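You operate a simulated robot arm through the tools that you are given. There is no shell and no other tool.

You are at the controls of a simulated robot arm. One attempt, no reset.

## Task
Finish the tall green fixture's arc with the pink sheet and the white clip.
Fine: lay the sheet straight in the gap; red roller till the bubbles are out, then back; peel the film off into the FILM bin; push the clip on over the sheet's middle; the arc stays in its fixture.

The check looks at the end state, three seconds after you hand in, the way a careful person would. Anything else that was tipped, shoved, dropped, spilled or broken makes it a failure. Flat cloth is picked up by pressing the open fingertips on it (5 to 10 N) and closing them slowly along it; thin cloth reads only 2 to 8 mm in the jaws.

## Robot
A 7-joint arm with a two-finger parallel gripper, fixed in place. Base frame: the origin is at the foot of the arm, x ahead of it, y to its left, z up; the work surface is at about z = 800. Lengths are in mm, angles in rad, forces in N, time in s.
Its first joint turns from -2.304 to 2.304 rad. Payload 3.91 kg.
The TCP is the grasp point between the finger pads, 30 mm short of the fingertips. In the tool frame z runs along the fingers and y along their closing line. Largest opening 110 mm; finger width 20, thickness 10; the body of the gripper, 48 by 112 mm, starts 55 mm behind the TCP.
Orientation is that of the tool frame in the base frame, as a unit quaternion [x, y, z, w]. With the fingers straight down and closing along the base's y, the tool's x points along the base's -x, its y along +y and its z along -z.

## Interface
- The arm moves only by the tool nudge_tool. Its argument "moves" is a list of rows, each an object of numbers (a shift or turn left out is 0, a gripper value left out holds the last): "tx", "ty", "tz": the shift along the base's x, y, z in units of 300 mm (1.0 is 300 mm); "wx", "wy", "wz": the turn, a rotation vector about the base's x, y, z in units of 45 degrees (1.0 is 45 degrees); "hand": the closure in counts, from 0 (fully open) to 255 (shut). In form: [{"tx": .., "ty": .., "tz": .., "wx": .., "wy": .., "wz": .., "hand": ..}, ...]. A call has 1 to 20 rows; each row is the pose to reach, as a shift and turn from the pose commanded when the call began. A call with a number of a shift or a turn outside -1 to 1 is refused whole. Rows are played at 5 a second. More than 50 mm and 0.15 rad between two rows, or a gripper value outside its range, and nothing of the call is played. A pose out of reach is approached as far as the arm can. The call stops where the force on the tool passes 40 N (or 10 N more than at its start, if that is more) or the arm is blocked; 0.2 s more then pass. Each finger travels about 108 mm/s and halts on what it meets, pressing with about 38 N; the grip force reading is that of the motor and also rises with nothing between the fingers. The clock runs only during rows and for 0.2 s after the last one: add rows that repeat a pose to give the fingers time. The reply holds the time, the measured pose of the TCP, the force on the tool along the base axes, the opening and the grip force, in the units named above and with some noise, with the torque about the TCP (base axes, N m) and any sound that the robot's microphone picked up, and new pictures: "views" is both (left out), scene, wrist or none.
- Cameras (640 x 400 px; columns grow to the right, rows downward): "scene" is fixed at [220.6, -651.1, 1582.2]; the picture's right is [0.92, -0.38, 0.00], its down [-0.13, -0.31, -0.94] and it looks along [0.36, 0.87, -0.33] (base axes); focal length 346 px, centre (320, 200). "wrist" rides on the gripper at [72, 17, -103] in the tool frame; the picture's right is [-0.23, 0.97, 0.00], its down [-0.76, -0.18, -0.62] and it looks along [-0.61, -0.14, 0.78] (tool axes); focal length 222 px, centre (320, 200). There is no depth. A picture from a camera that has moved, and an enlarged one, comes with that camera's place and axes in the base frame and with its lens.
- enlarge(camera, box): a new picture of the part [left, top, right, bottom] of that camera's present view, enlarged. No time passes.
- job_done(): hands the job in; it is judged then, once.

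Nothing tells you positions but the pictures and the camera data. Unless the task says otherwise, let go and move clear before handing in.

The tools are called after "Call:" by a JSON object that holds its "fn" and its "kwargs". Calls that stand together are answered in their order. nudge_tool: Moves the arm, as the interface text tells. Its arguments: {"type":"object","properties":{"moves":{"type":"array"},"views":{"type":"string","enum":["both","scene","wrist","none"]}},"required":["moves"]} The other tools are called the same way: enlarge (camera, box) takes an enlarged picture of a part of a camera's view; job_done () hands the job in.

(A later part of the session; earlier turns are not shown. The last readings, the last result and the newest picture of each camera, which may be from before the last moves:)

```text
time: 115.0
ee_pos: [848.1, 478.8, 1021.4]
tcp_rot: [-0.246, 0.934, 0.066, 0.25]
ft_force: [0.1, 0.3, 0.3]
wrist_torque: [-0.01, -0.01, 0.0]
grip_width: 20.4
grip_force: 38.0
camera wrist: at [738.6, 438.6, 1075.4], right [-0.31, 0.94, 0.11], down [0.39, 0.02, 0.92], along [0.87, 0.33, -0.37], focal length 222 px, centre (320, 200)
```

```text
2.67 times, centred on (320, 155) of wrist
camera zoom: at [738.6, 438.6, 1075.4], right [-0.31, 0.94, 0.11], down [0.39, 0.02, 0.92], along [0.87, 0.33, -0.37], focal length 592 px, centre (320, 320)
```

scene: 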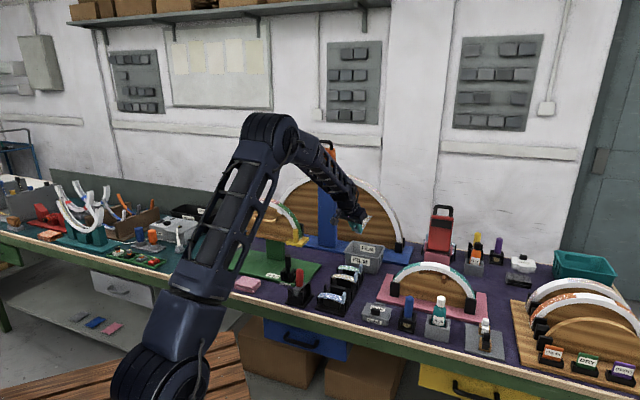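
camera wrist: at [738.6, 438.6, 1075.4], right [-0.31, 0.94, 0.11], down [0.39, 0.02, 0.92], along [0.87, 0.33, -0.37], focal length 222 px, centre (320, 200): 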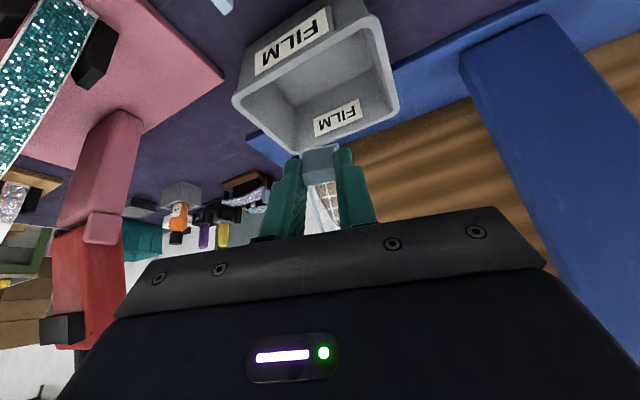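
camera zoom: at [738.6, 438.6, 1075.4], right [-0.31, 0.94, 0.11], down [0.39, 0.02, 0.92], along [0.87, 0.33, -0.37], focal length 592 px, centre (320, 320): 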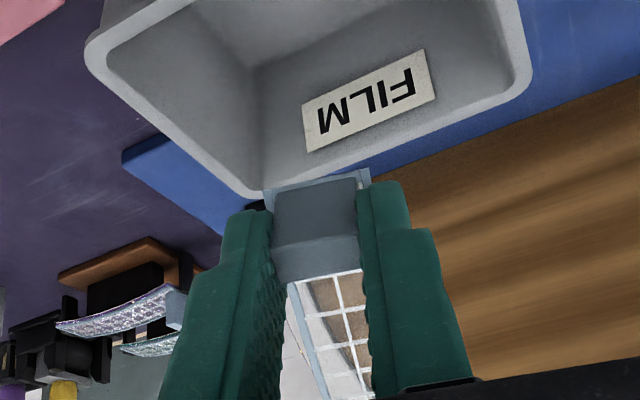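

The film rises outward with this tilt, but it is over the bin. I'll lower so the tab end just enters the opening, checking clearance to the rim.

Call:
{"fn": "nudge_tool", "kwargs": {"moves": [{"tx": 0.01, "ty": 0.006, "tz": -0.08, "hand": 220}, {"tx": 0.0175, "ty": 0.01, "tz": -0.17, "hand": 220}, {"tx": 0.0175, "ty": 0.01, "tz": -0.25, "hand": 220}, {"tx": 0.0175, "ty": 0.01, "tz": -0.31, "hand": 220}, {"tx": 0.0175, "ty": 0.01, "tz": -0.31, "hand": 220}], "views": "both"}}

Call:
{"fn": "enlarge", "kwargs": {"camera": "scene", "box": [325, 215, 405, 285]}}

Call:
{"fn": "enlarge", "kwargs": {"camera": "wrist", "box": [220, 80, 420, 230]}}

```text
time: 116.2
ee_pos: [853.4, 482.7, 928.9]
tcp_rot: [-0.245, 0.934, 0.066, 0.25]
ft_force: [-0.8, 0.4, -0.8]
wrist_torque: [0.01, 0.0, -0.01]
grip_width: 20.3
grip_force: 37.6
camera wrist: at [745.0, 443.0, 982.7], right [-0.31, 0.94, 0.11], down [0.39, 0.02, 0.92], along [0.87, 0.33, -0.37], focal length 222 px, centre (320, 200)
```

scene: 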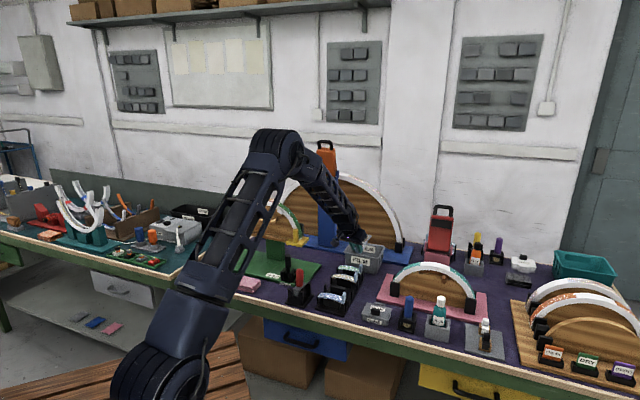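
wrist: 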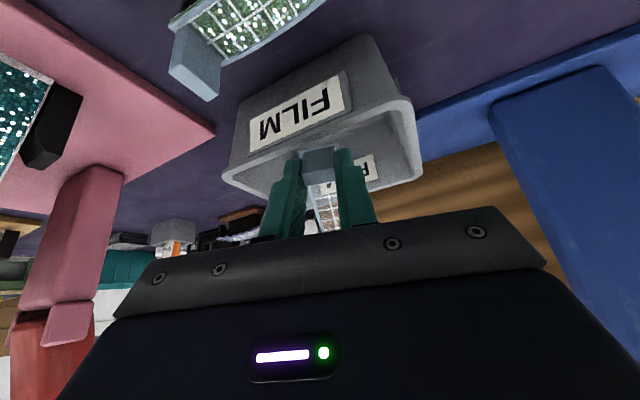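

```text
5.71 times, centred on (365, 250) of scene
camera zoom: at [220.6, -651.1, 1582.2], right [0.92, -0.38, 0.0], down [-0.13, -0.31, -0.94], along [0.36, 0.87, -0.33], focal length 1980 px, centre (63, -86)
```

zoom: 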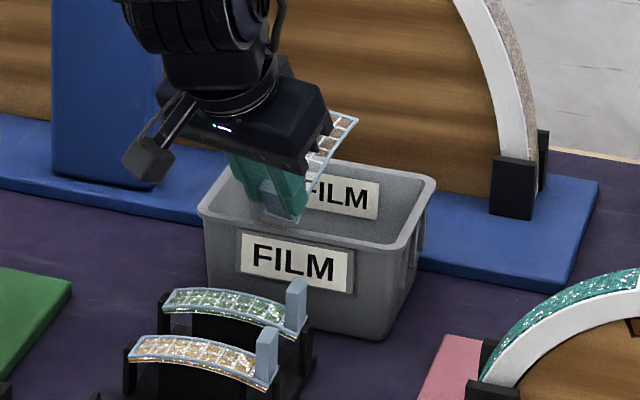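

```text
2.67 times, centred on (320, 155) of wrist
camera zoom: at [745.0, 443.0, 982.7], right [-0.31, 0.94, 0.11], down [0.39, 0.02, 0.92], along [0.87, 0.33, -0.37], focal length 592 px, centre (320, 320)
```

zoom: 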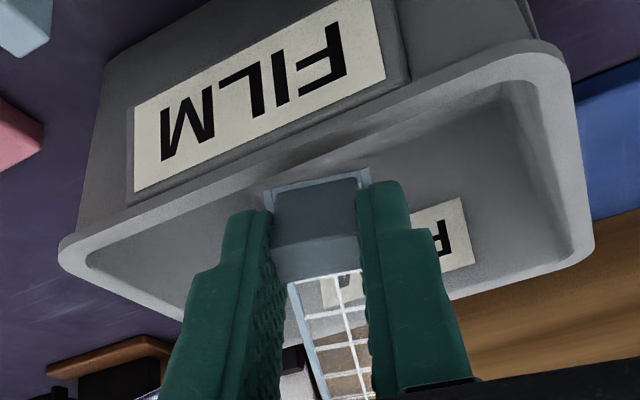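

The tab end is inside the opening, clear of the rim. Releasing the film.

Call:
{"fn": "nudge_tool", "kwargs": {"moves": [{"tz": 0.0, "hand": 200}, {"tz": 0.0, "hand": 150}, {"tz": 0.0, "hand": 130}, {"tz": 0.0, "hand": 130}, {"tz": 0.0, "hand": 130}], "views": "none"}}

Call:
{"fn": "enlarge", "kwargs": {"camera": "scene", "box": [325, 215, 405, 285]}}

Call:
{"fn": "enlarge", "kwargs": {"camera": "wrist", "box": [220, 80, 420, 230]}}

```text
time: 117.4
ee_pos: [854.3, 483.1, 927.3]
tcp_rot: [-0.245, 0.934, 0.065, 0.251]
ft_force: [0.0, 0.9, 0.2]
wrist_torque: [-0.01, 0.01, 0.02]
grip_width: 54.4
grip_force: 0.1
```

```text
5.71 times, centred on (365, 250) of scene
camera zoom: at [220.6, -651.1, 1582.2], right [0.92, -0.38, 0.0], down [-0.13, -0.31, -0.94], along [0.36, 0.87, -0.33], focal length 1980 px, centre (63, -86)
```

zoom: 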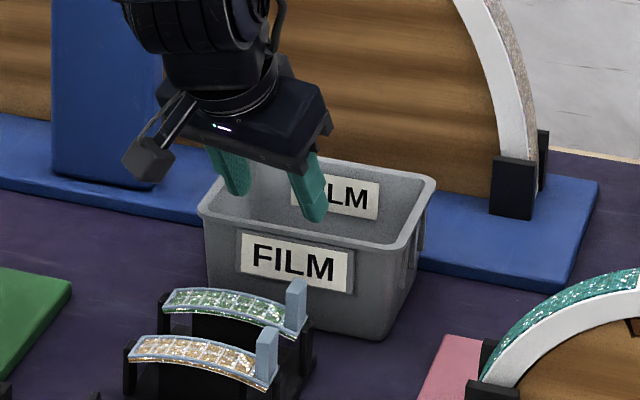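

```text
2.67 times, centred on (320, 155) of wrist
camera zoom: at [745.0, 442.9, 982.7], right [-0.31, 0.95, 0.11], down [0.39, 0.02, 0.92], along [0.87, 0.33, -0.37], focal length 592 px, centre (320, 320)
```

zoom: 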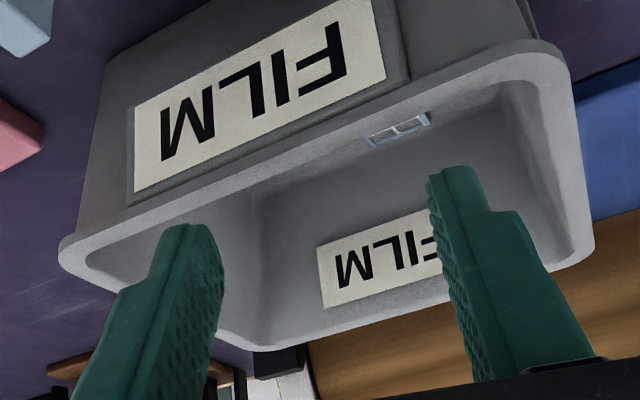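

The film dropped into the bin. I'll back out, level the tool, and look into the bin and then at the sheet.

Call:
{"fn": "nudge_tool", "kwargs": {"moves": [{"tz": 0.08, "hand": 130}, {"tz": 0.18, "tx": -0.02, "ty": -0.011, "hand": 130}, {"tz": 0.27, "tx": -0.06, "ty": -0.034, "wx": -0.08, "wy": 0.145, "hand": 130}, {"tz": 0.35, "tx": -0.11, "ty": -0.062, "wx": -0.164, "wy": 0.29, "hand": 130}, {"tz": 0.42, "tx": -0.16, "ty": -0.09, "wx": -0.245, "wy": 0.435, "hand": 130}, {"tz": 0.5, "tx": -0.2, "ty": -0.113, "wx": -0.327, "wy": 0.581, "hand": 130}, {"tz": 0.56, "tx": -0.2, "ty": -0.113, "wx": -0.327, "wy": 0.581, "hand": 130}, {"tz": 0.56, "tx": -0.2, "ty": -0.113, "wx": -0.327, "wy": 0.581, "hand": 130}], "views": "both"}}

Call:
{"fn": "enlarge", "kwargs": {"camera": "scene", "box": [335, 225, 395, 280]}}

Call:
{"fn": "enlarge", "kwargs": {"camera": "scene", "box": [250, 190, 290, 216]}}

```text
time: 119.2
ee_pos: [794.0, 448.6, 1096.3]
tcp_rot: [-0.254, 0.967, 0.0, 0.0]
ft_force: [-0.2, 0.5, -0.3]
wrist_torque: [-0.03, 0.0, -0.01]
grip_width: 54.0
grip_force: 0.1
camera wrist: at [721.0, 429.1, 1200.2], right [-0.28, 0.96, 0.0], down [0.75, 0.22, 0.62], along [0.6, 0.17, -0.78], focal length 222 px, centre (320, 200)
```

scene: 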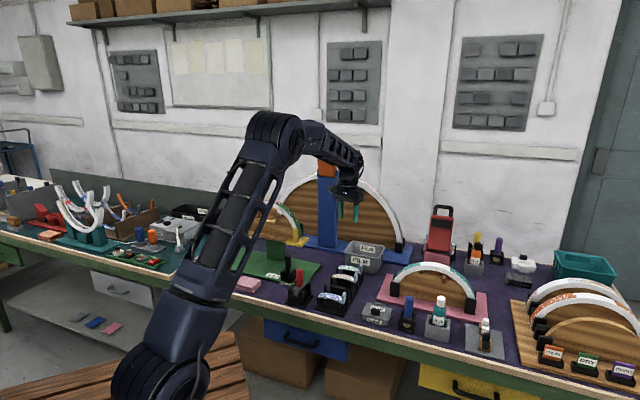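
wrist: 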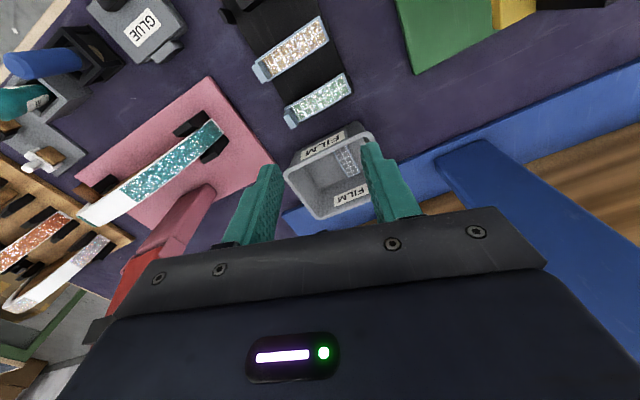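

```text
7.27 times, centred on (365, 252) of scene
camera zoom: at [220.6, -651.1, 1582.2], right [0.92, -0.38, 0.0], down [-0.13, -0.31, -0.94], along [0.36, 0.87, -0.33], focal length 2520 px, centre (-7, -182)
```

zoom: 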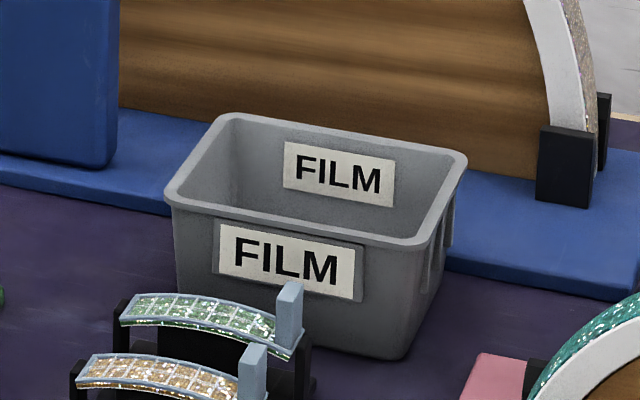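

```text
15.38 times, centred on (270, 203) of scene
camera zoom: at [220.6, -651.1, 1582.2], right [0.92, -0.38, 0.0], down [-0.13, -0.31, -0.94], along [0.36, 0.87, -0.33], focal length 5331 px, centre (1089, 154)
```

zoom: 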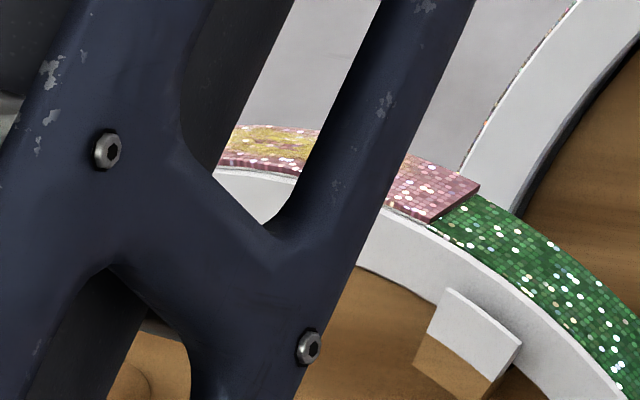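

The film is fully inside the bin. I'll look at the sheet from a better angle and at the finished arcs on the side rack for comparison.

Call:
{"fn": "enlarge", "kwargs": {"camera": "scene", "box": [525, 270, 640, 345]}}

Call:
{"fn": "enlarge", "kwargs": {"camera": "wrist", "box": [0, 180, 130, 320]}}

Call:
{"fn": "enlarge", "kwargs": {"camera": "wrist", "box": [280, 120, 400, 220]}}

```text
5.33 times, centred on (582, 308) of scene
camera zoom: at [220.6, -651.1, 1582.2], right [0.92, -0.38, 0.0], down [-0.13, -0.31, -0.94], along [0.36, 0.87, -0.33], focal length 1848 px, centre (-1080, -373)
```

zoom: 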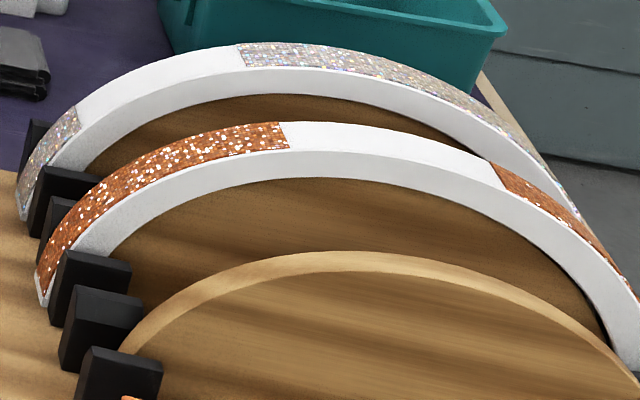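

```text
2.86 times, centred on (65, 250) of wrist
camera zoom: at [721.0, 429.1, 1200.2], right [-0.28, 0.96, 0.0], down [0.75, 0.22, 0.62], along [0.6, 0.17, -0.78], focal length 635 px, centre (1049, 57)
```

zoom: 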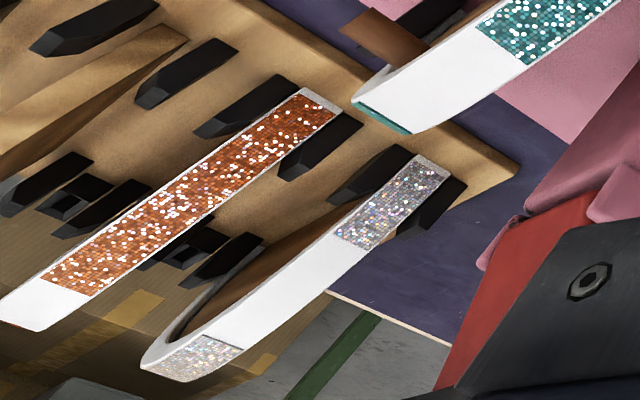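

```text
4.00 times, centred on (340, 170) of wrist
camera zoom: at [721.0, 429.1, 1200.2], right [-0.28, 0.96, 0.0], down [0.75, 0.22, 0.62], along [0.6, 0.17, -0.78], focal length 888 px, centre (240, 320)
```

zoom: 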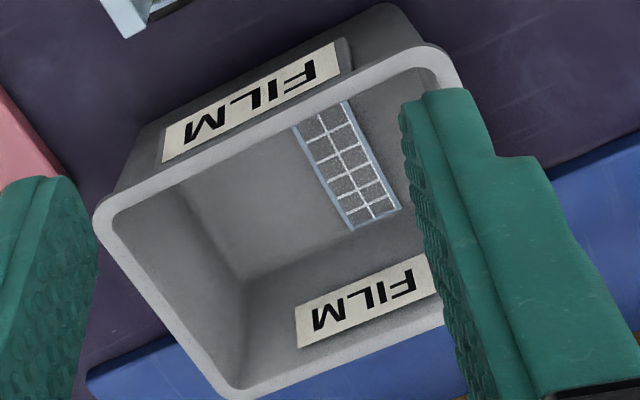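

The film rests flat in the bin. Before the clip, I want a proper top view of the sheet to judge straightness and the stain.

Call:
{"fn": "nudge_tool", "kwargs": {"moves": [{"tx": -0.08, "ty": 0.04, "tz": 0.08, "hand": 130}, {"tx": -0.18, "ty": 0.09, "tz": 0.16, "hand": 130}, {"tx": -0.28, "ty": 0.14, "tz": 0.24, "hand": 130}, {"tx": -0.4, "ty": 0.2, "tz": 0.32, "hand": 130}, {"tx": -0.52, "ty": 0.27, "tz": 0.4, "hand": 130}, {"tx": -0.64, "ty": 0.34, "tz": 0.45, "hand": 130}, {"tx": -0.76, "ty": 0.41, "tz": 0.48, "wz": 0.06, "hand": 130}, {"tx": -0.88, "ty": 0.48, "tz": 0.48, "wz": 0.12, "hand": 130}, {"tx": -0.98, "ty": 0.54, "tz": 0.48, "wz": 0.2, "hand": 130}, {"tx": -0.98, "ty": 0.54, "tz": 0.48, "wz": 0.28, "hand": 130}, {"tx": -0.98, "ty": 0.54, "tz": 0.48, "wz": 0.35, "hand": 130}, {"tx": -0.98, "ty": 0.54, "tz": 0.48, "wz": 0.35, "hand": 130}], "views": "wrist"}}

```text
time: 121.8
ee_pos: [497.2, 612.3, 1240.2]
tcp_rot: [-0.384, 0.923, 0.0, 0.0]
ft_force: [0.5, 0.7, -0.2]
wrist_torque: [-0.01, 0.03, 0.01]
grip_width: 53.9
grip_force: 0.1
camera wrist: at [434.2, 573.2, 1344.6], right [-0.53, 0.85, 0.0], down [0.66, 0.42, 0.62], along [0.53, 0.33, -0.78], focal length 222 px, centre (320, 200)
```

wrist: 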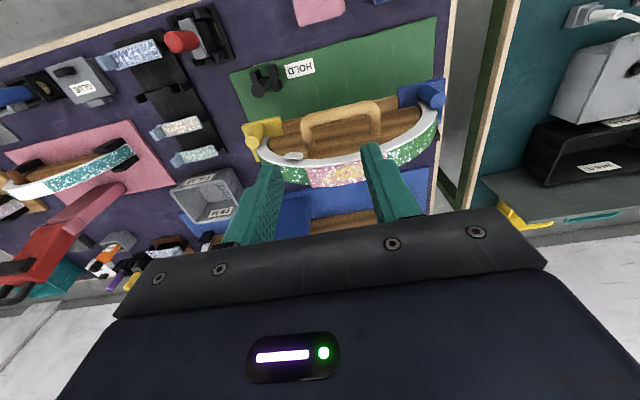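

Call:
{"fn": "enlarge", "kwargs": {"camera": "wrist", "box": [290, 140, 400, 200]}}

Call:
{"fn": "enlarge", "kwargs": {"camera": "wrist", "box": [300, 155, 350, 190]}}

Call:
{"fn": "enlarge", "kwargs": {"camera": "scene", "box": [254, 194, 286, 214]}}

```text
5.82 times, centred on (345, 170) of wrist
camera zoom: at [434.2, 573.2, 1344.6], right [-0.53, 0.85, 0.0], down [0.66, 0.42, 0.62], along [0.53, 0.33, -0.78], focal length 1292 px, centre (174, 374)
```

zoom: 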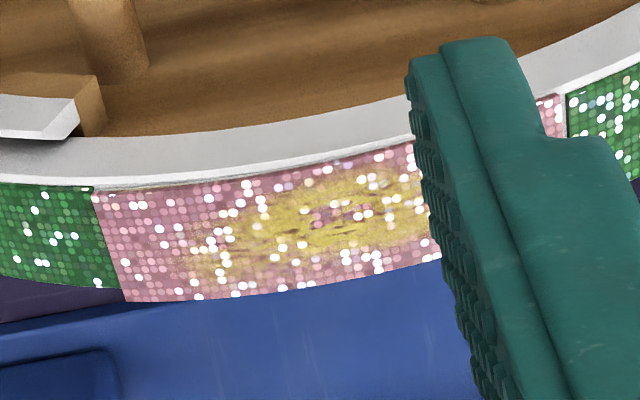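

```text
11.43 times, centred on (325, 172) of wrist
camera zoom: at [434.2, 573.2, 1344.6], right [-0.53, 0.85, 0.0], down [0.66, 0.42, 0.62], along [0.53, 0.33, -0.78], focal length 2538 px, centre (263, 514)
```

zoom: 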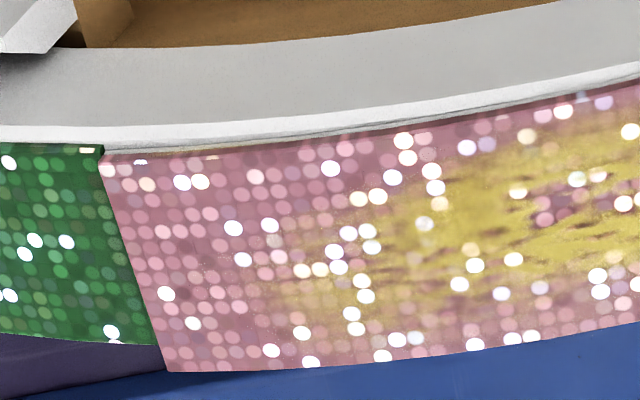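

```text
16.00 times, centred on (270, 204) of scene
camera zoom: at [220.6, -651.1, 1582.2], right [0.92, -0.38, 0.0], down [-0.13, -0.31, -0.94], along [0.36, 0.87, -0.33], focal length 5544 px, centre (1120, 136)
```

zoom: 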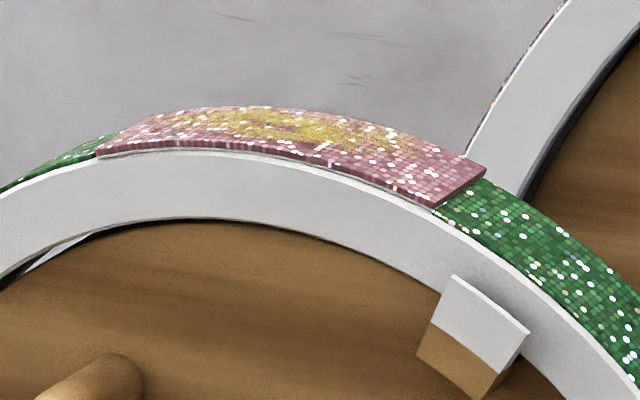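

The sheet lies straight and tight to the green edges, with no bubbles left, but there is a mustard glue smear across the middle of its face. I'll look at the rest of the smear and at the cloth stacks, since a wipe may be what's called for.

Call:
{"fn": "enlarge", "kwargs": {"camera": "wrist", "box": [285, 0, 400, 40]}}

Call:
{"fn": "enlarge", "kwargs": {"camera": "scene", "box": [230, 270, 266, 296]}}

Call:
{"fn": "enlarge", "kwargs": {"camera": "scene", "box": [20, 215, 90, 260]}}

Call:
{"fn": "enlarge", "kwargs": {"camera": "scene", "box": [75, 305, 135, 345]}}

```text
5.57 times, centred on (342, 20) of wrist
camera zoom: at [434.2, 573.2, 1344.6], right [-0.53, 0.85, 0.0], down [0.66, 0.42, 0.62], along [0.53, 0.33, -0.78], focal length 1236 px, centre (195, 1202)
```

zoom: 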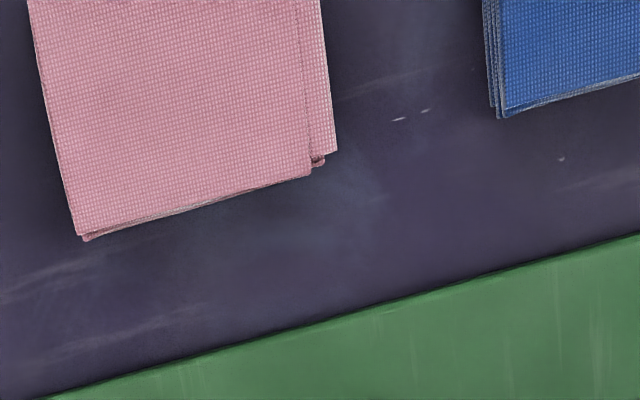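

```text
15.38 times, centred on (248, 283) of scene
camera zoom: at [220.6, -651.1, 1582.2], right [0.92, -0.38, 0.0], down [-0.13, -0.31, -0.94], along [0.36, 0.87, -0.33], focal length 5331 px, centre (1428, -1077)
```

zoom: 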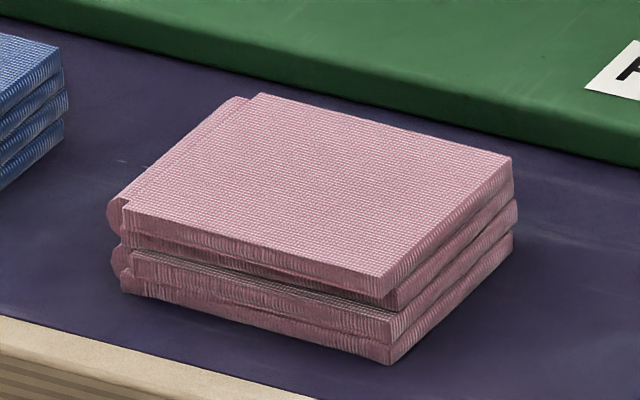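

```text
8.89 times, centred on (55, 238) of scene
camera zoom: at [220.6, -651.1, 1582.2], right [0.92, -0.38, 0.0], down [-0.13, -0.31, -0.94], along [0.36, 0.87, -0.33], focal length 3080 px, centre (2676, -133)
```

zoom: 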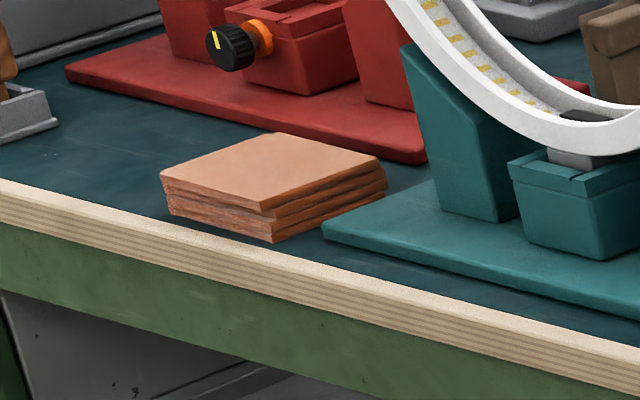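

```text
10.00 times, centred on (105, 325) of scene
camera zoom: at [220.6, -651.1, 1582.2], right [0.92, -0.38, 0.0], down [-0.13, -0.31, -0.94], along [0.36, 0.87, -0.33], focal length 3465 px, centre (2470, -1050)
```

zoom: 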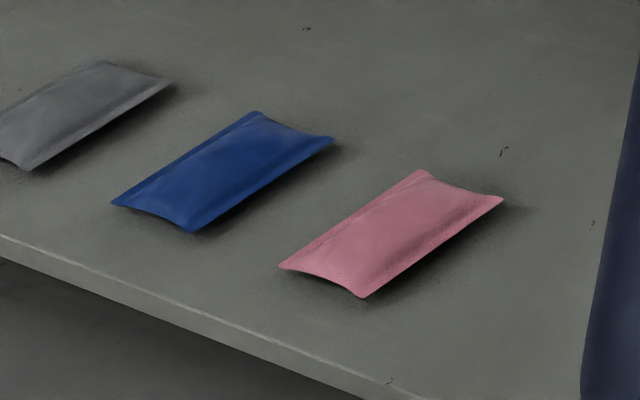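

The smear looks like glue pressed through by too much rolling. A folded pink cloth lies close by at about (411, 552), and a gentle wipe is worth trying. I'll move above it first and look.

Call:
{"fn": "nudge_tool", "kwargs": {"moves": [{"tx": -0.07, "ty": -0.05, "hand": 110}, {"tx": -0.15, "ty": -0.1, "hand": 110}, {"tx": -0.23, "ty": -0.16, "hand": 110}, {"tx": -0.287, "ty": -0.2, "tz": -0.05, "hand": 110}, {"tx": -0.287, "ty": -0.2, "tz": -0.17, "hand": 110}, {"tx": -0.287, "ty": -0.2, "tz": -0.3, "hand": 110}, {"tx": -0.287, "ty": -0.2, "tz": -0.44, "hand": 110}, {"tx": -0.287, "ty": -0.2, "tz": -0.58, "hand": 110}, {"tx": -0.287, "ty": -0.2, "tz": -0.7, "hand": 110}, {"tx": -0.287, "ty": -0.2, "tz": -0.8, "hand": 110}, {"tx": -0.287, "ty": -0.2, "tz": -0.8, "hand": 110}], "views": "both"}}

Call:
{"fn": "enlarge", "kwargs": {"camera": "wrist", "box": [220, 60, 420, 210]}}

Call:
{"fn": "enlarge", "kwargs": {"camera": "scene", "box": [254, 194, 286, 214]}}

```text
time: 124.2
ee_pos: [415.1, 552.3, 1000.1]
tcp_rot: [-0.383, 0.924, 0.0, 0.001]
ft_force: [0.9, 0.3, 0.4]
wrist_torque: [0.02, 0.0, -0.01]
grip_width: 62.7
grip_force: 0.0
camera wrist: at [350.6, 514.0, 1104.3], right [-0.53, 0.85, 0.0], down [0.66, 0.41, 0.62], along [0.53, 0.33, -0.78], focal length 222 px, centre (320, 200)
```

scene: 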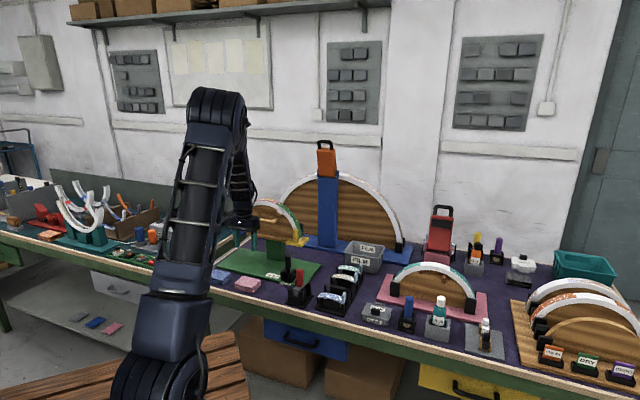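
wrist: 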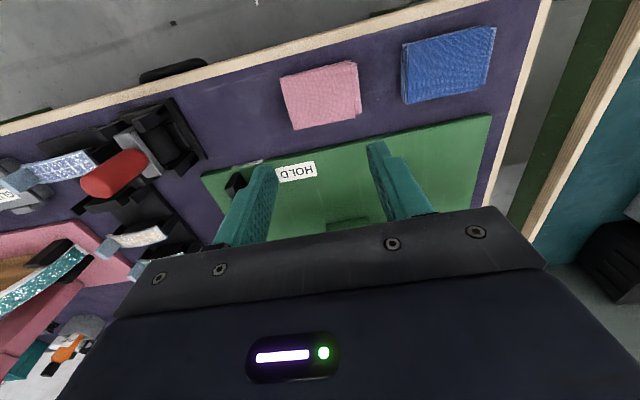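

```text
2.67 times, centred on (320, 135) of wrist
camera zoom: at [350.6, 514.0, 1104.3], right [-0.53, 0.85, 0.0], down [0.66, 0.41, 0.62], along [0.53, 0.33, -0.78], focal length 592 px, centre (320, 373)
```

zoom: 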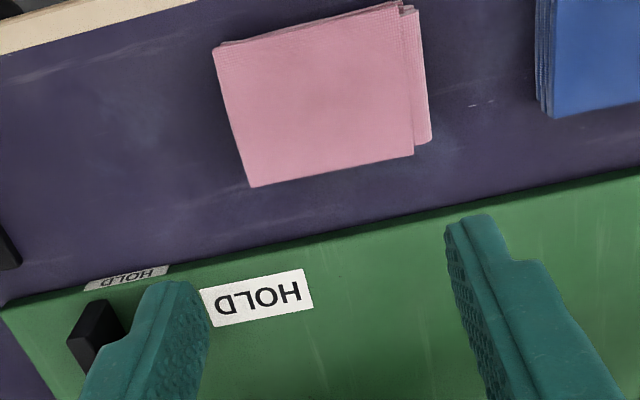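

```text
16.00 times, centred on (270, 204) of scene
camera zoom: at [220.6, -651.1, 1582.2], right [0.92, -0.38, 0.0], down [-0.13, -0.31, -0.94], along [0.36, 0.87, -0.33], focal length 5544 px, centre (1120, 136)
```

zoom: 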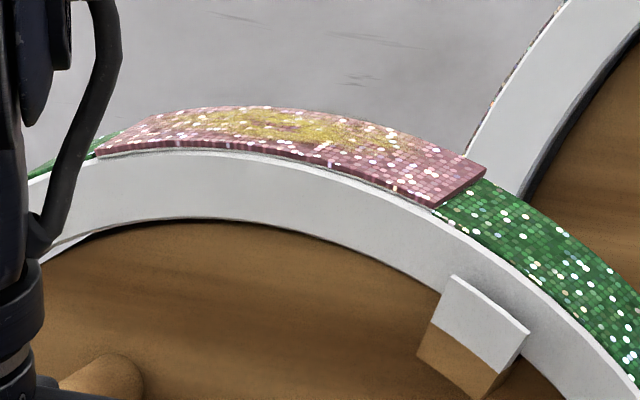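

I'll try it: centring over the pink cloth and lowering the open fingertips toward it.

Call:
{"fn": "nudge_tool", "kwargs": {"moves": [{"tx": -0.019, "ty": -0.0077, "tz": -0.1, "hand": 130}, {"tx": -0.019, "ty": -0.0077, "tz": -0.23, "hand": 130}, {"tx": -0.019, "ty": -0.0077, "tz": -0.36, "hand": 130}, {"tx": -0.019, "ty": -0.0077, "tz": -0.45, "hand": 130}, {"tx": -0.019, "ty": -0.0077, "tz": -0.485, "hand": 130}, {"tx": -0.019, "ty": -0.0077, "tz": -0.485, "hand": 130}], "views": "none"}}

Call:
{"fn": "enlarge", "kwargs": {"camera": "scene", "box": [215, 255, 275, 300]}}

Call:
{"fn": "enlarge", "kwargs": {"camera": "wrist", "box": [220, 80, 420, 220]}}

```text
time: 125.6
ee_pos: [407.4, 549.5, 857.7]
tcp_rot: [-0.384, 0.924, 0.001, 0.002]
ft_force: [-0.7, -5.0, 29.2]
wrist_torque: [-0.22, -0.03, -0.02]
grip_width: 53.9
grip_force: 0.0
```

```text
8.89 times, centred on (245, 278) of scene
camera zoom: at [220.6, -651.1, 1582.2], right [0.92, -0.38, 0.0], down [-0.13, -0.31, -0.94], along [0.36, 0.87, -0.33], focal length 3080 px, centre (987, -489)
```

zoom: 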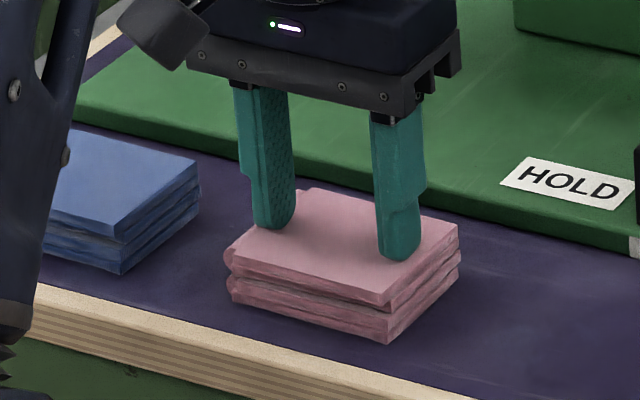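

```text
2.86 times, centred on (320, 150) of wrist
camera zoom: at [343.9, 511.6, 961.4], right [-0.53, 0.85, 0.0], down [0.66, 0.41, 0.63], along [0.53, 0.33, -0.78], focal length 635 px, centre (320, 343)
```

zoom: 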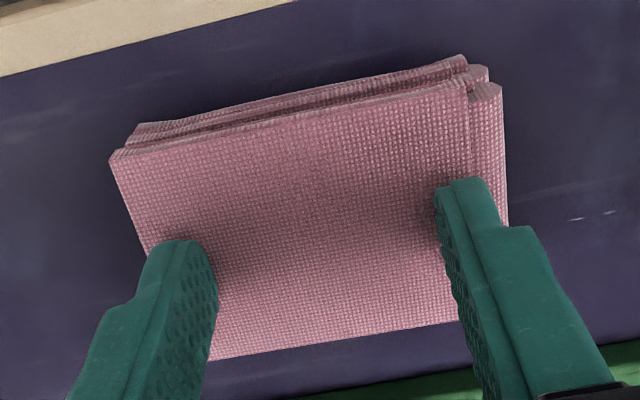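

The tips are already on the cloth, at too much force. Easing up to 5–10 N.

Call:
{"fn": "nudge_tool", "kwargs": {"moves": [{"tz": 0.004, "hand": 130}, {"tz": 0.004, "hand": 130}], "views": "none"}}

Call:
{"fn": "nudge_tool", "kwargs": {"moves": [{"tz": 0.002, "hand": 130}, {"tz": 0.002, "hand": 130}], "views": "none"}}

```text
time: 126.2
ee_pos: [406.8, 549.7, 856.9]
tcp_rot: [-0.383, 0.924, 0.001, 0.001]
ft_force: [3.1, 1.5, 24.7]
wrist_torque: [0.0, -0.14, 0.02]
grip_width: 53.9
grip_force: 0.0
```

```text
time: 126.8
ee_pos: [406.2, 550.5, 856.6]
tcp_rot: [-0.384, 0.923, 0.0, 0.0]
ft_force: [3.0, 5.0, 19.7]
wrist_torque: [0.1, -0.12, 0.0]
grip_width: 53.7
grip_force: 0.0
```

Call:
{"fn": "nudge_tool", "kwargs": {"moves": [{"tz": 0.003, "hand": 130}, {"tz": 0.004, "hand": 130}, {"tz": 0.004, "hand": 130}], "views": "none"}}

```text
time: 127.6
ee_pos: [405.4, 549.1, 858.0]
tcp_rot: [-0.383, 0.924, 0.0, 0.0]
ft_force: [3.3, -1.4, 6.9]
wrist_torque: [0.01, -0.07, -0.04]
grip_width: 53.7
grip_force: 0.1
```

About 7 N now. Closing slowly along the cloth.

Call:
{"fn": "nudge_tool", "kwargs": {"moves": [{"hand": 137}, {"hand": 144}, {"hand": 151}, {"hand": 158}, {"hand": 165}, {"hand": 172}, {"hand": 179}, {"hand": 186}, {"hand": 193}, {"hand": 200}, {"hand": 207}, {"hand": 214}, {"hand": 221}, {"hand": 228}, {"hand": 235}, {"hand": 242}, {"hand": 249}, {"hand": 252}], "views": "none"}}

Call:
{"fn": "enlarge", "kwargs": {"camera": "scene", "box": [215, 255, 275, 300]}}

Call:
{"fn": "enlarge", "kwargs": {"camera": "wrist", "box": [220, 80, 420, 220]}}

```text
time: 131.4
ee_pos: [406.5, 550.2, 858.0]
tcp_rot: [-0.384, 0.923, 0.0, 0.0]
ft_force: [-0.2, 0.3, -0.1]
wrist_torque: [0.02, 0.0, -0.03]
grip_width: 0.2
grip_force: 37.8
```

```text
8.89 times, centred on (245, 278) of scene
camera zoom: at [220.6, -651.1, 1582.2], right [0.92, -0.38, 0.0], down [-0.13, -0.31, -0.94], along [0.36, 0.87, -0.33], focal length 3080 px, centre (987, -489)
```

zoom: 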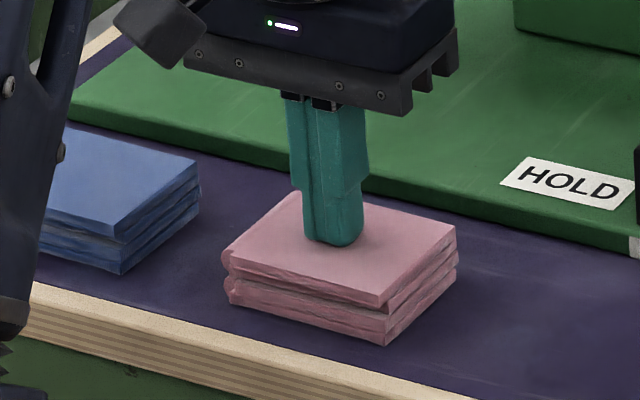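

```text
2.86 times, centred on (320, 150) of wrist
camera zoom: at [342.8, 511.4, 962.5], right [-0.53, 0.85, 0.0], down [0.66, 0.41, 0.62], along [0.53, 0.33, -0.78], focal length 635 px, centre (320, 343)
```

zoom: 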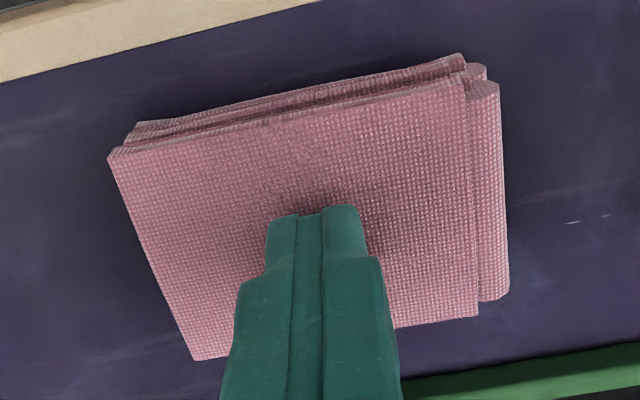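

The fingers slid over it without taking hold, and the force faded as they closed. I'll retry once, keeping the press within 5–10 N through the closing.

Call:
{"fn": "nudge_tool", "kwargs": {"moves": [{"tz": 0.03, "hand": 252}, {"tz": 0.03, "hand": 200}, {"tz": 0.03, "hand": 150}, {"tz": 0.03, "hand": 150}, {"tz": 0.01, "hand": 150}, {"tz": 0.0, "hand": 150}, {"tz": 0.0, "hand": 150}], "views": "none"}}

Call:
{"fn": "enlarge", "kwargs": {"camera": "scene", "box": [225, 265, 265, 297]}}

```text
time: 133.0
ee_pos: [407.1, 549.4, 858.6]
tcp_rot: [-0.384, 0.923, -0.001, 0.0]
ft_force: [0.9, 0.1, 0.3]
wrist_torque: [-0.03, 0.02, -0.01]
grip_width: 45.1
grip_force: 0.0
```

```text
12.50 times, centred on (245, 281) of scene
camera zoom: at [220.6, -651.1, 1582.2], right [0.92, -0.38, 0.0], down [-0.13, -0.31, -0.94], along [0.36, 0.87, -0.33], focal length 4332 px, centre (1258, -812)
```

zoom: 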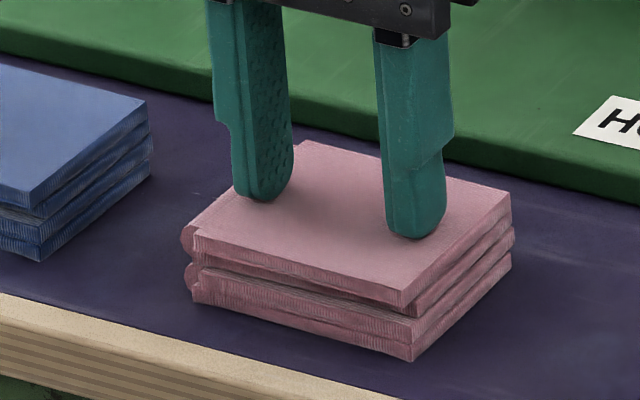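

Call:
{"fn": "nudge_tool", "kwargs": {"moves": [{"tz": -0.003, "hand": 150}, {"tz": -0.003, "hand": 150}], "views": "none"}}

Call:
{"fn": "nudge_tool", "kwargs": {"moves": [{"tz": -0.002, "hand": 150}, {"tz": -0.002, "hand": 150}], "views": "none"}}

```text
time: 133.6
ee_pos: [405.8, 549.6, 857.2]
tcp_rot: [-0.385, 0.923, 0.001, 0.001]
ft_force: [-0.8, -0.6, 12.0]
wrist_torque: [-0.04, 0.01, -0.03]
grip_width: 45.2
grip_force: 0.0
```

```text
time: 134.2
ee_pos: [406.7, 549.2, 857.6]
tcp_rot: [-0.384, 0.923, 0.001, 0.0]
ft_force: [0.1, 1.2, 24.8]
wrist_torque: [-0.01, -0.02, 0.05]
grip_width: 45.1
grip_force: 0.0
```

Call:
{"fn": "nudge_tool", "kwargs": {"moves": [{"tz": 0.0023, "hand": 150}, {"tz": 0.0023, "hand": 155}, {"tz": 0.0023, "hand": 160}, {"tz": 0.0023, "hand": 165}, {"tz": 0.0023, "hand": 170}], "views": "none"}}

Call:
{"fn": "nudge_tool", "kwargs": {"moves": [{"hand": 176}, {"hand": 182}, {"hand": 188}, {"hand": 194}, {"hand": 200}], "views": "none"}}

Call:
{"fn": "enlarge", "kwargs": {"camera": "scene", "box": [225, 265, 265, 297]}}

```text
time: 135.4
ee_pos: [406.6, 548.7, 857.5]
tcp_rot: [-0.383, 0.924, 0.0, 0.0]
ft_force: [0.7, 0.7, 21.7]
wrist_torque: [0.08, 0.0, 0.01]
grip_width: 43.6
grip_force: 6.2
```

```text
time: 136.6
ee_pos: [405.8, 548.7, 856.5]
tcp_rot: [-0.384, 0.923, 0.0, 0.0]
ft_force: [1.2, -1.1, 23.5]
wrist_torque: [-0.03, -0.02, -0.03]
grip_width: 31.3
grip_force: 7.9
```

```text
12.50 times, centred on (245, 281) of scene
camera zoom: at [220.6, -651.1, 1582.2], right [0.92, -0.38, 0.0], down [-0.13, -0.31, -0.94], along [0.36, 0.87, -0.33], focal length 4332 px, centre (1258, -812)
```

zoom: 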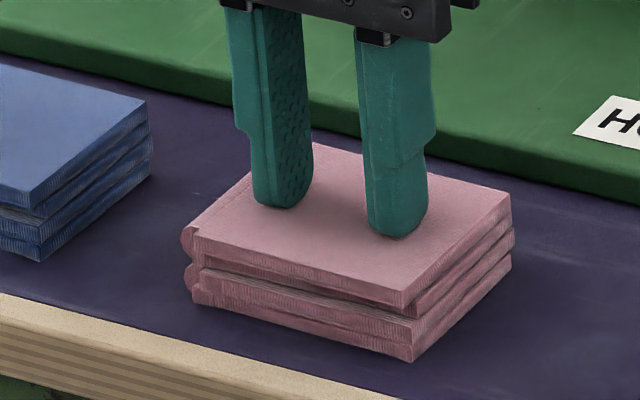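

The folded cloth is stiff as a block and doesn't pinch, so wiping isn't workable; I'll leave it where it is (it hasn't moved noticeably). I rise clear and go on to the clip.

Call:
{"fn": "nudge_tool", "kwargs": {"moves": [{"tz": 0.02, "hand": 200}, {"tz": 0.08, "hand": 180}, {"tz": 0.2, "hand": 160}, {"tz": 0.35, "hand": 160}, {"tz": 0.5, "hand": 160}, {"tz": 0.65, "hand": 160}, {"tz": 0.65, "hand": 160}], "views": "both"}}

Call:
{"fn": "enlarge", "kwargs": {"camera": "scene", "box": [225, 265, 265, 297]}}

Call:
{"fn": "enlarge", "kwargs": {"camera": "scene", "box": [450, 290, 520, 360]}}

```text
time: 138.2
ee_pos: [406.9, 550.0, 1050.4]
tcp_rot: [-0.385, 0.923, 0.0, 0.0]
ft_force: [0.5, 0.0, 0.7]
wrist_torque: [-0.01, -0.01, -0.02]
grip_width: 41.0
grip_force: 0.1
camera wrist: at [344.1, 512.1, 1155.4], right [-0.53, 0.85, 0.0], down [0.66, 0.41, 0.62], along [0.53, 0.33, -0.78], focal length 222 px, centre (320, 200)
```

scene: 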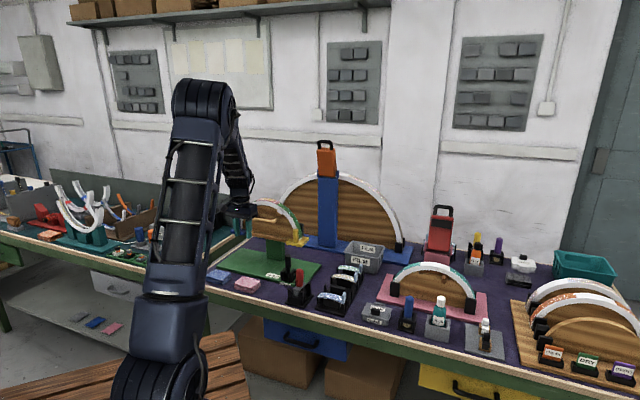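
wrist: 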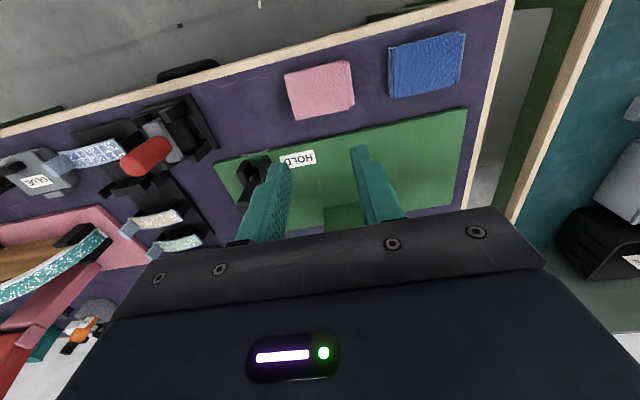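

```text
12.50 times, centred on (245, 281) of scene
camera zoom: at [220.6, -651.1, 1582.2], right [0.92, -0.38, 0.0], down [-0.13, -0.31, -0.94], along [0.36, 0.87, -0.33], focal length 4332 px, centre (1258, -812)
```

zoom: 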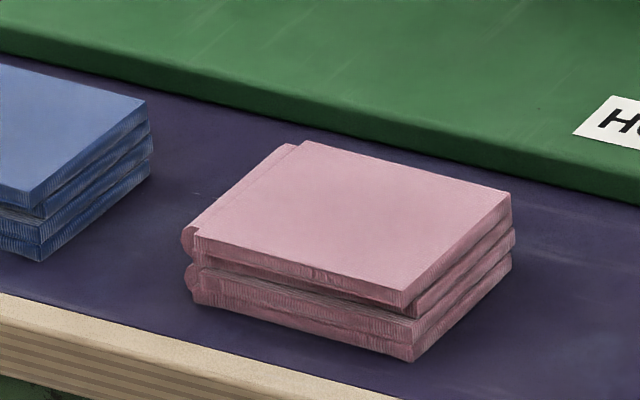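

```text
5.71 times, centred on (485, 325) of scene
camera zoom: at [220.6, -651.1, 1582.2], right [0.92, -0.38, 0.0], down [-0.13, -0.31, -0.94], along [0.36, 0.87, -0.33], focal length 1980 px, centre (-623, -514)
```

zoom: 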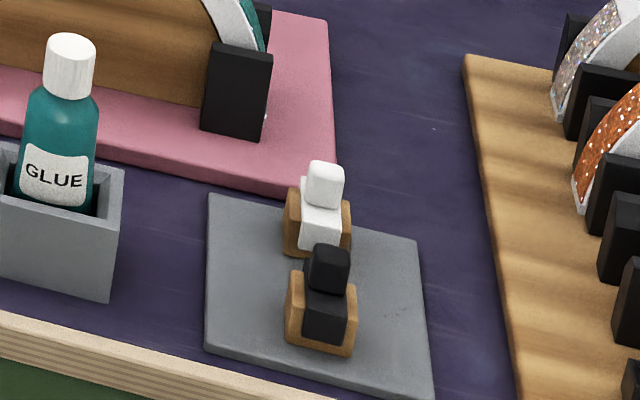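

The cloth stack is back as it was. Now the white clip: I'll carry the camera over to the right end of the bench to view it closely.

Call:
{"fn": "nudge_tool", "kwargs": {"moves": [{"tx": 0.06, "ty": -0.08, "tz": 0.06, "hand": 130}, {"tx": 0.14, "ty": -0.18, "tz": 0.12, "hand": 130}, {"tx": 0.22, "ty": -0.29, "tz": 0.16, "hand": 130}, {"tx": 0.31, "ty": -0.4, "tz": 0.16, "hand": 130}, {"tx": 0.4, "ty": -0.51, "tz": 0.16, "hand": 130}, {"tx": 0.48, "ty": -0.62, "tz": 0.16, "hand": 130}, {"tx": 0.563, "ty": -0.723, "tz": 0.16, "hand": 130}], "views": "none"}}

Call:
{"fn": "nudge_tool", "kwargs": {"moves": [{"tx": 0.08, "ty": -0.1, "hand": 130}, {"tx": 0.16, "ty": -0.21, "hand": 130}, {"tx": 0.24, "ty": -0.31, "hand": 130}, {"tx": 0.32, "ty": -0.41, "hand": 130}, {"tx": 0.4, "ty": -0.51, "hand": 130}, {"tx": 0.48, "ty": -0.62, "hand": 130}, {"tx": 0.563, "ty": -0.723, "hand": 130}], "views": "none"}}

Call:
{"fn": "nudge_tool", "kwargs": {"moves": [{"tx": 0.08, "ty": -0.1, "hand": 130}, {"tx": 0.16, "ty": -0.21, "hand": 130}, {"tx": 0.24, "ty": -0.31, "hand": 130}, {"tx": 0.32, "ty": -0.41, "hand": 130}, {"tx": 0.4, "ty": -0.51, "hand": 130}, {"tx": 0.48, "ty": -0.62, "hand": 130}, {"tx": 0.54, "ty": -0.7, "tz": -0.06, "hand": 130}, {"tx": 0.54, "ty": -0.7, "tz": -0.16, "hand": 130}, {"tx": 0.54, "ty": -0.7, "tz": -0.16, "hand": 130}], "views": "both"}}

```text
time: 139.8
ee_pos: [572.7, 332.7, 1100.9]
tcp_rot: [-0.384, 0.923, 0.0, 0.0]
ft_force: [-0.5, 1.1, 0.4]
wrist_torque: [-0.02, -0.03, 0.01]
grip_width: 53.9
grip_force: 0.1
```

```text
time: 141.4
ee_pos: [742.2, 115.4, 1098.2]
tcp_rot: [-0.385, 0.923, 0.0, 0.0]
ft_force: [-0.1, 1.0, -0.7]
wrist_torque: [-0.06, -0.03, -0.01]
grip_width: 54.1
grip_force: 0.0
```

```text
time: 143.4
ee_pos: [906.9, -92.6, 1052.8]
tcp_rot: [-0.384, 0.923, 0.0, -0.001]
ft_force: [-0.3, 0.1, -0.7]
wrist_torque: [-0.03, 0.02, 0.02]
grip_width: 53.9
grip_force: 0.2
camera wrist: at [842.8, -131.0, 1157.1], right [-0.53, 0.85, 0.0], down [0.66, 0.41, 0.62], along [0.53, 0.33, -0.78], focal length 222 px, centre (320, 200)
```

scene: 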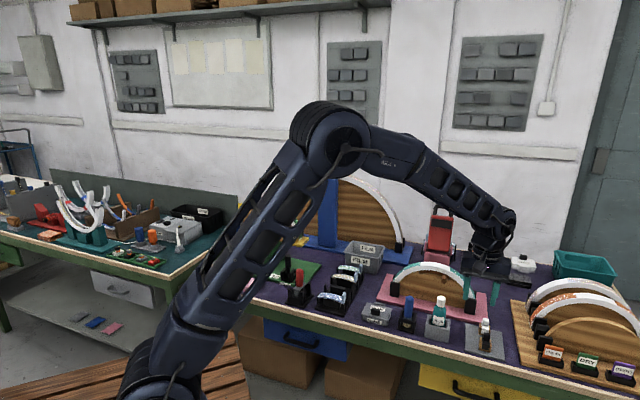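
wrist: 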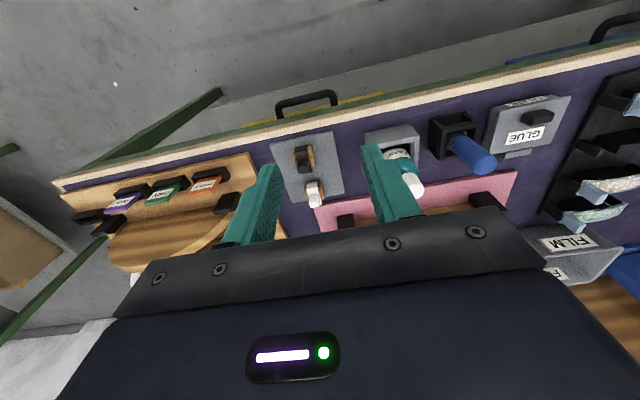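

Call:
{"fn": "enlarge", "kwargs": {"camera": "wrist", "box": [260, 120, 360, 210]}}

Call:
{"fn": "enlarge", "kwargs": {"camera": "wrist", "box": [293, 168, 333, 212]}}

Call:
{"fn": "enlarge", "kwargs": {"camera": "scene", "box": [472, 312, 500, 344]}}

```text
4.44 times, centred on (310, 165) of wrist
camera zoom: at [842.8, -131.0, 1157.1], right [-0.53, 0.85, 0.0], down [0.66, 0.41, 0.62], along [0.53, 0.33, -0.78], focal length 987 px, centre (364, 356)
```

zoom: 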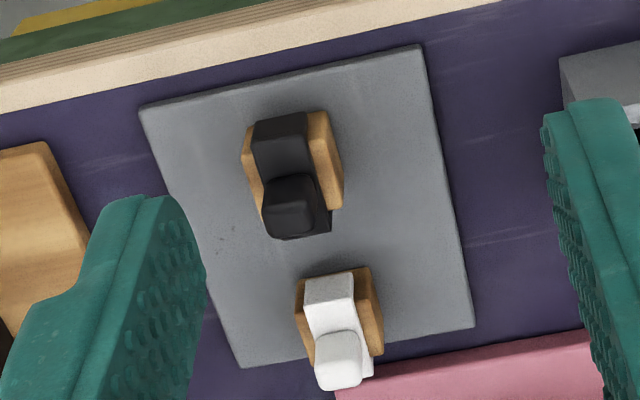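

```text
9.09 times, centred on (313, 190) of wrist
camera zoom: at [842.8, -131.0, 1157.1], right [-0.53, 0.85, 0.0], down [0.66, 0.41, 0.62], along [0.53, 0.33, -0.78], focal length 2019 px, centre (384, 291)
```

zoom: 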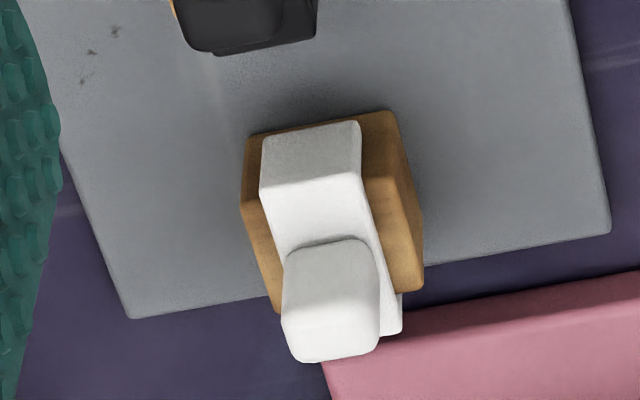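

```text
12.50 times, centred on (486, 328) of scene
camera zoom: at [220.6, -651.1, 1582.2], right [0.92, -0.38, 0.0], down [-0.13, -0.31, -0.94], along [0.36, 0.87, -0.33], focal length 4332 px, centre (-1755, -1400)
```

zoom: 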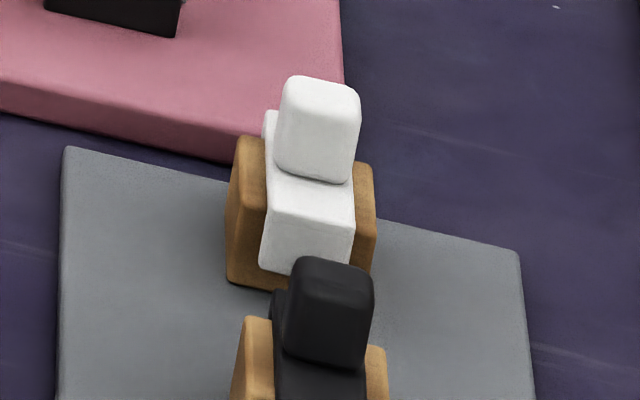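

I'll take a second wrist view from another spot to triangulate the clip's knob accurately.

Call:
{"fn": "nudge_tool", "kwargs": {"moves": [{"tx": -0.07, "ty": 0.11, "hand": 130}, {"tx": -0.14, "ty": 0.22, "hand": 130}, {"tx": -0.21, "ty": 0.34, "tz": 0.1, "hand": 130}, {"tx": -0.21, "ty": 0.34, "tz": 0.2, "hand": 130}, {"tx": -0.21, "ty": 0.34, "tz": 0.2, "hand": 130}], "views": "wrist"}}

```text
refused: row 3 steps farther than a row can; nothing moved
```

Call:
{"fn": "nudge_tool", "kwargs": {"moves": [{"tx": -0.07, "ty": 0.11, "hand": 130}, {"tx": -0.14, "ty": 0.22, "hand": 130}, {"tx": -0.2, "ty": 0.32, "tz": 0.07, "hand": 130}, {"tx": -0.21, "ty": 0.34, "tz": 0.2, "hand": 130}, {"tx": -0.21, "ty": 0.34, "tz": 0.2, "hand": 130}], "views": "wrist"}}

Call:
{"fn": "enlarge", "kwargs": {"camera": "wrist", "box": [180, 120, 280, 210]}}

```text
time: 144.6
ee_pos: [842.3, 8.5, 1108.4]
tcp_rot: [-0.384, 0.923, 0.0, 0.0]
ft_force: [0.1, -1.4, -1.0]
wrist_torque: [0.01, 0.0, 0.01]
grip_width: 53.8
grip_force: 0.1
camera wrist: at [778.6, -29.4, 1212.9], right [-0.53, 0.85, 0.0], down [0.66, 0.41, 0.62], along [0.53, 0.33, -0.78], focal length 222 px, centre (320, 200)
```

wrist: 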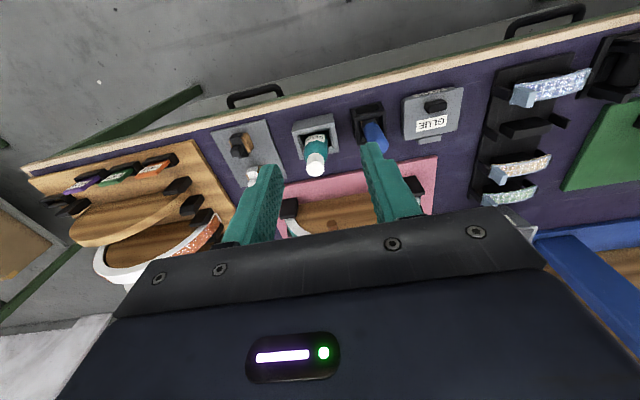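

```text
4.44 times, centred on (230, 165) of wrist
camera zoom: at [778.6, -29.4, 1212.9], right [-0.53, 0.85, 0.0], down [0.66, 0.41, 0.62], along [0.53, 0.33, -0.78], focal length 987 px, centre (720, 356)
```

zoom: 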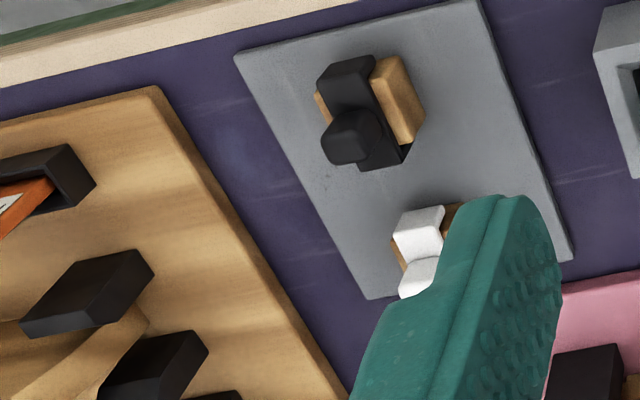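

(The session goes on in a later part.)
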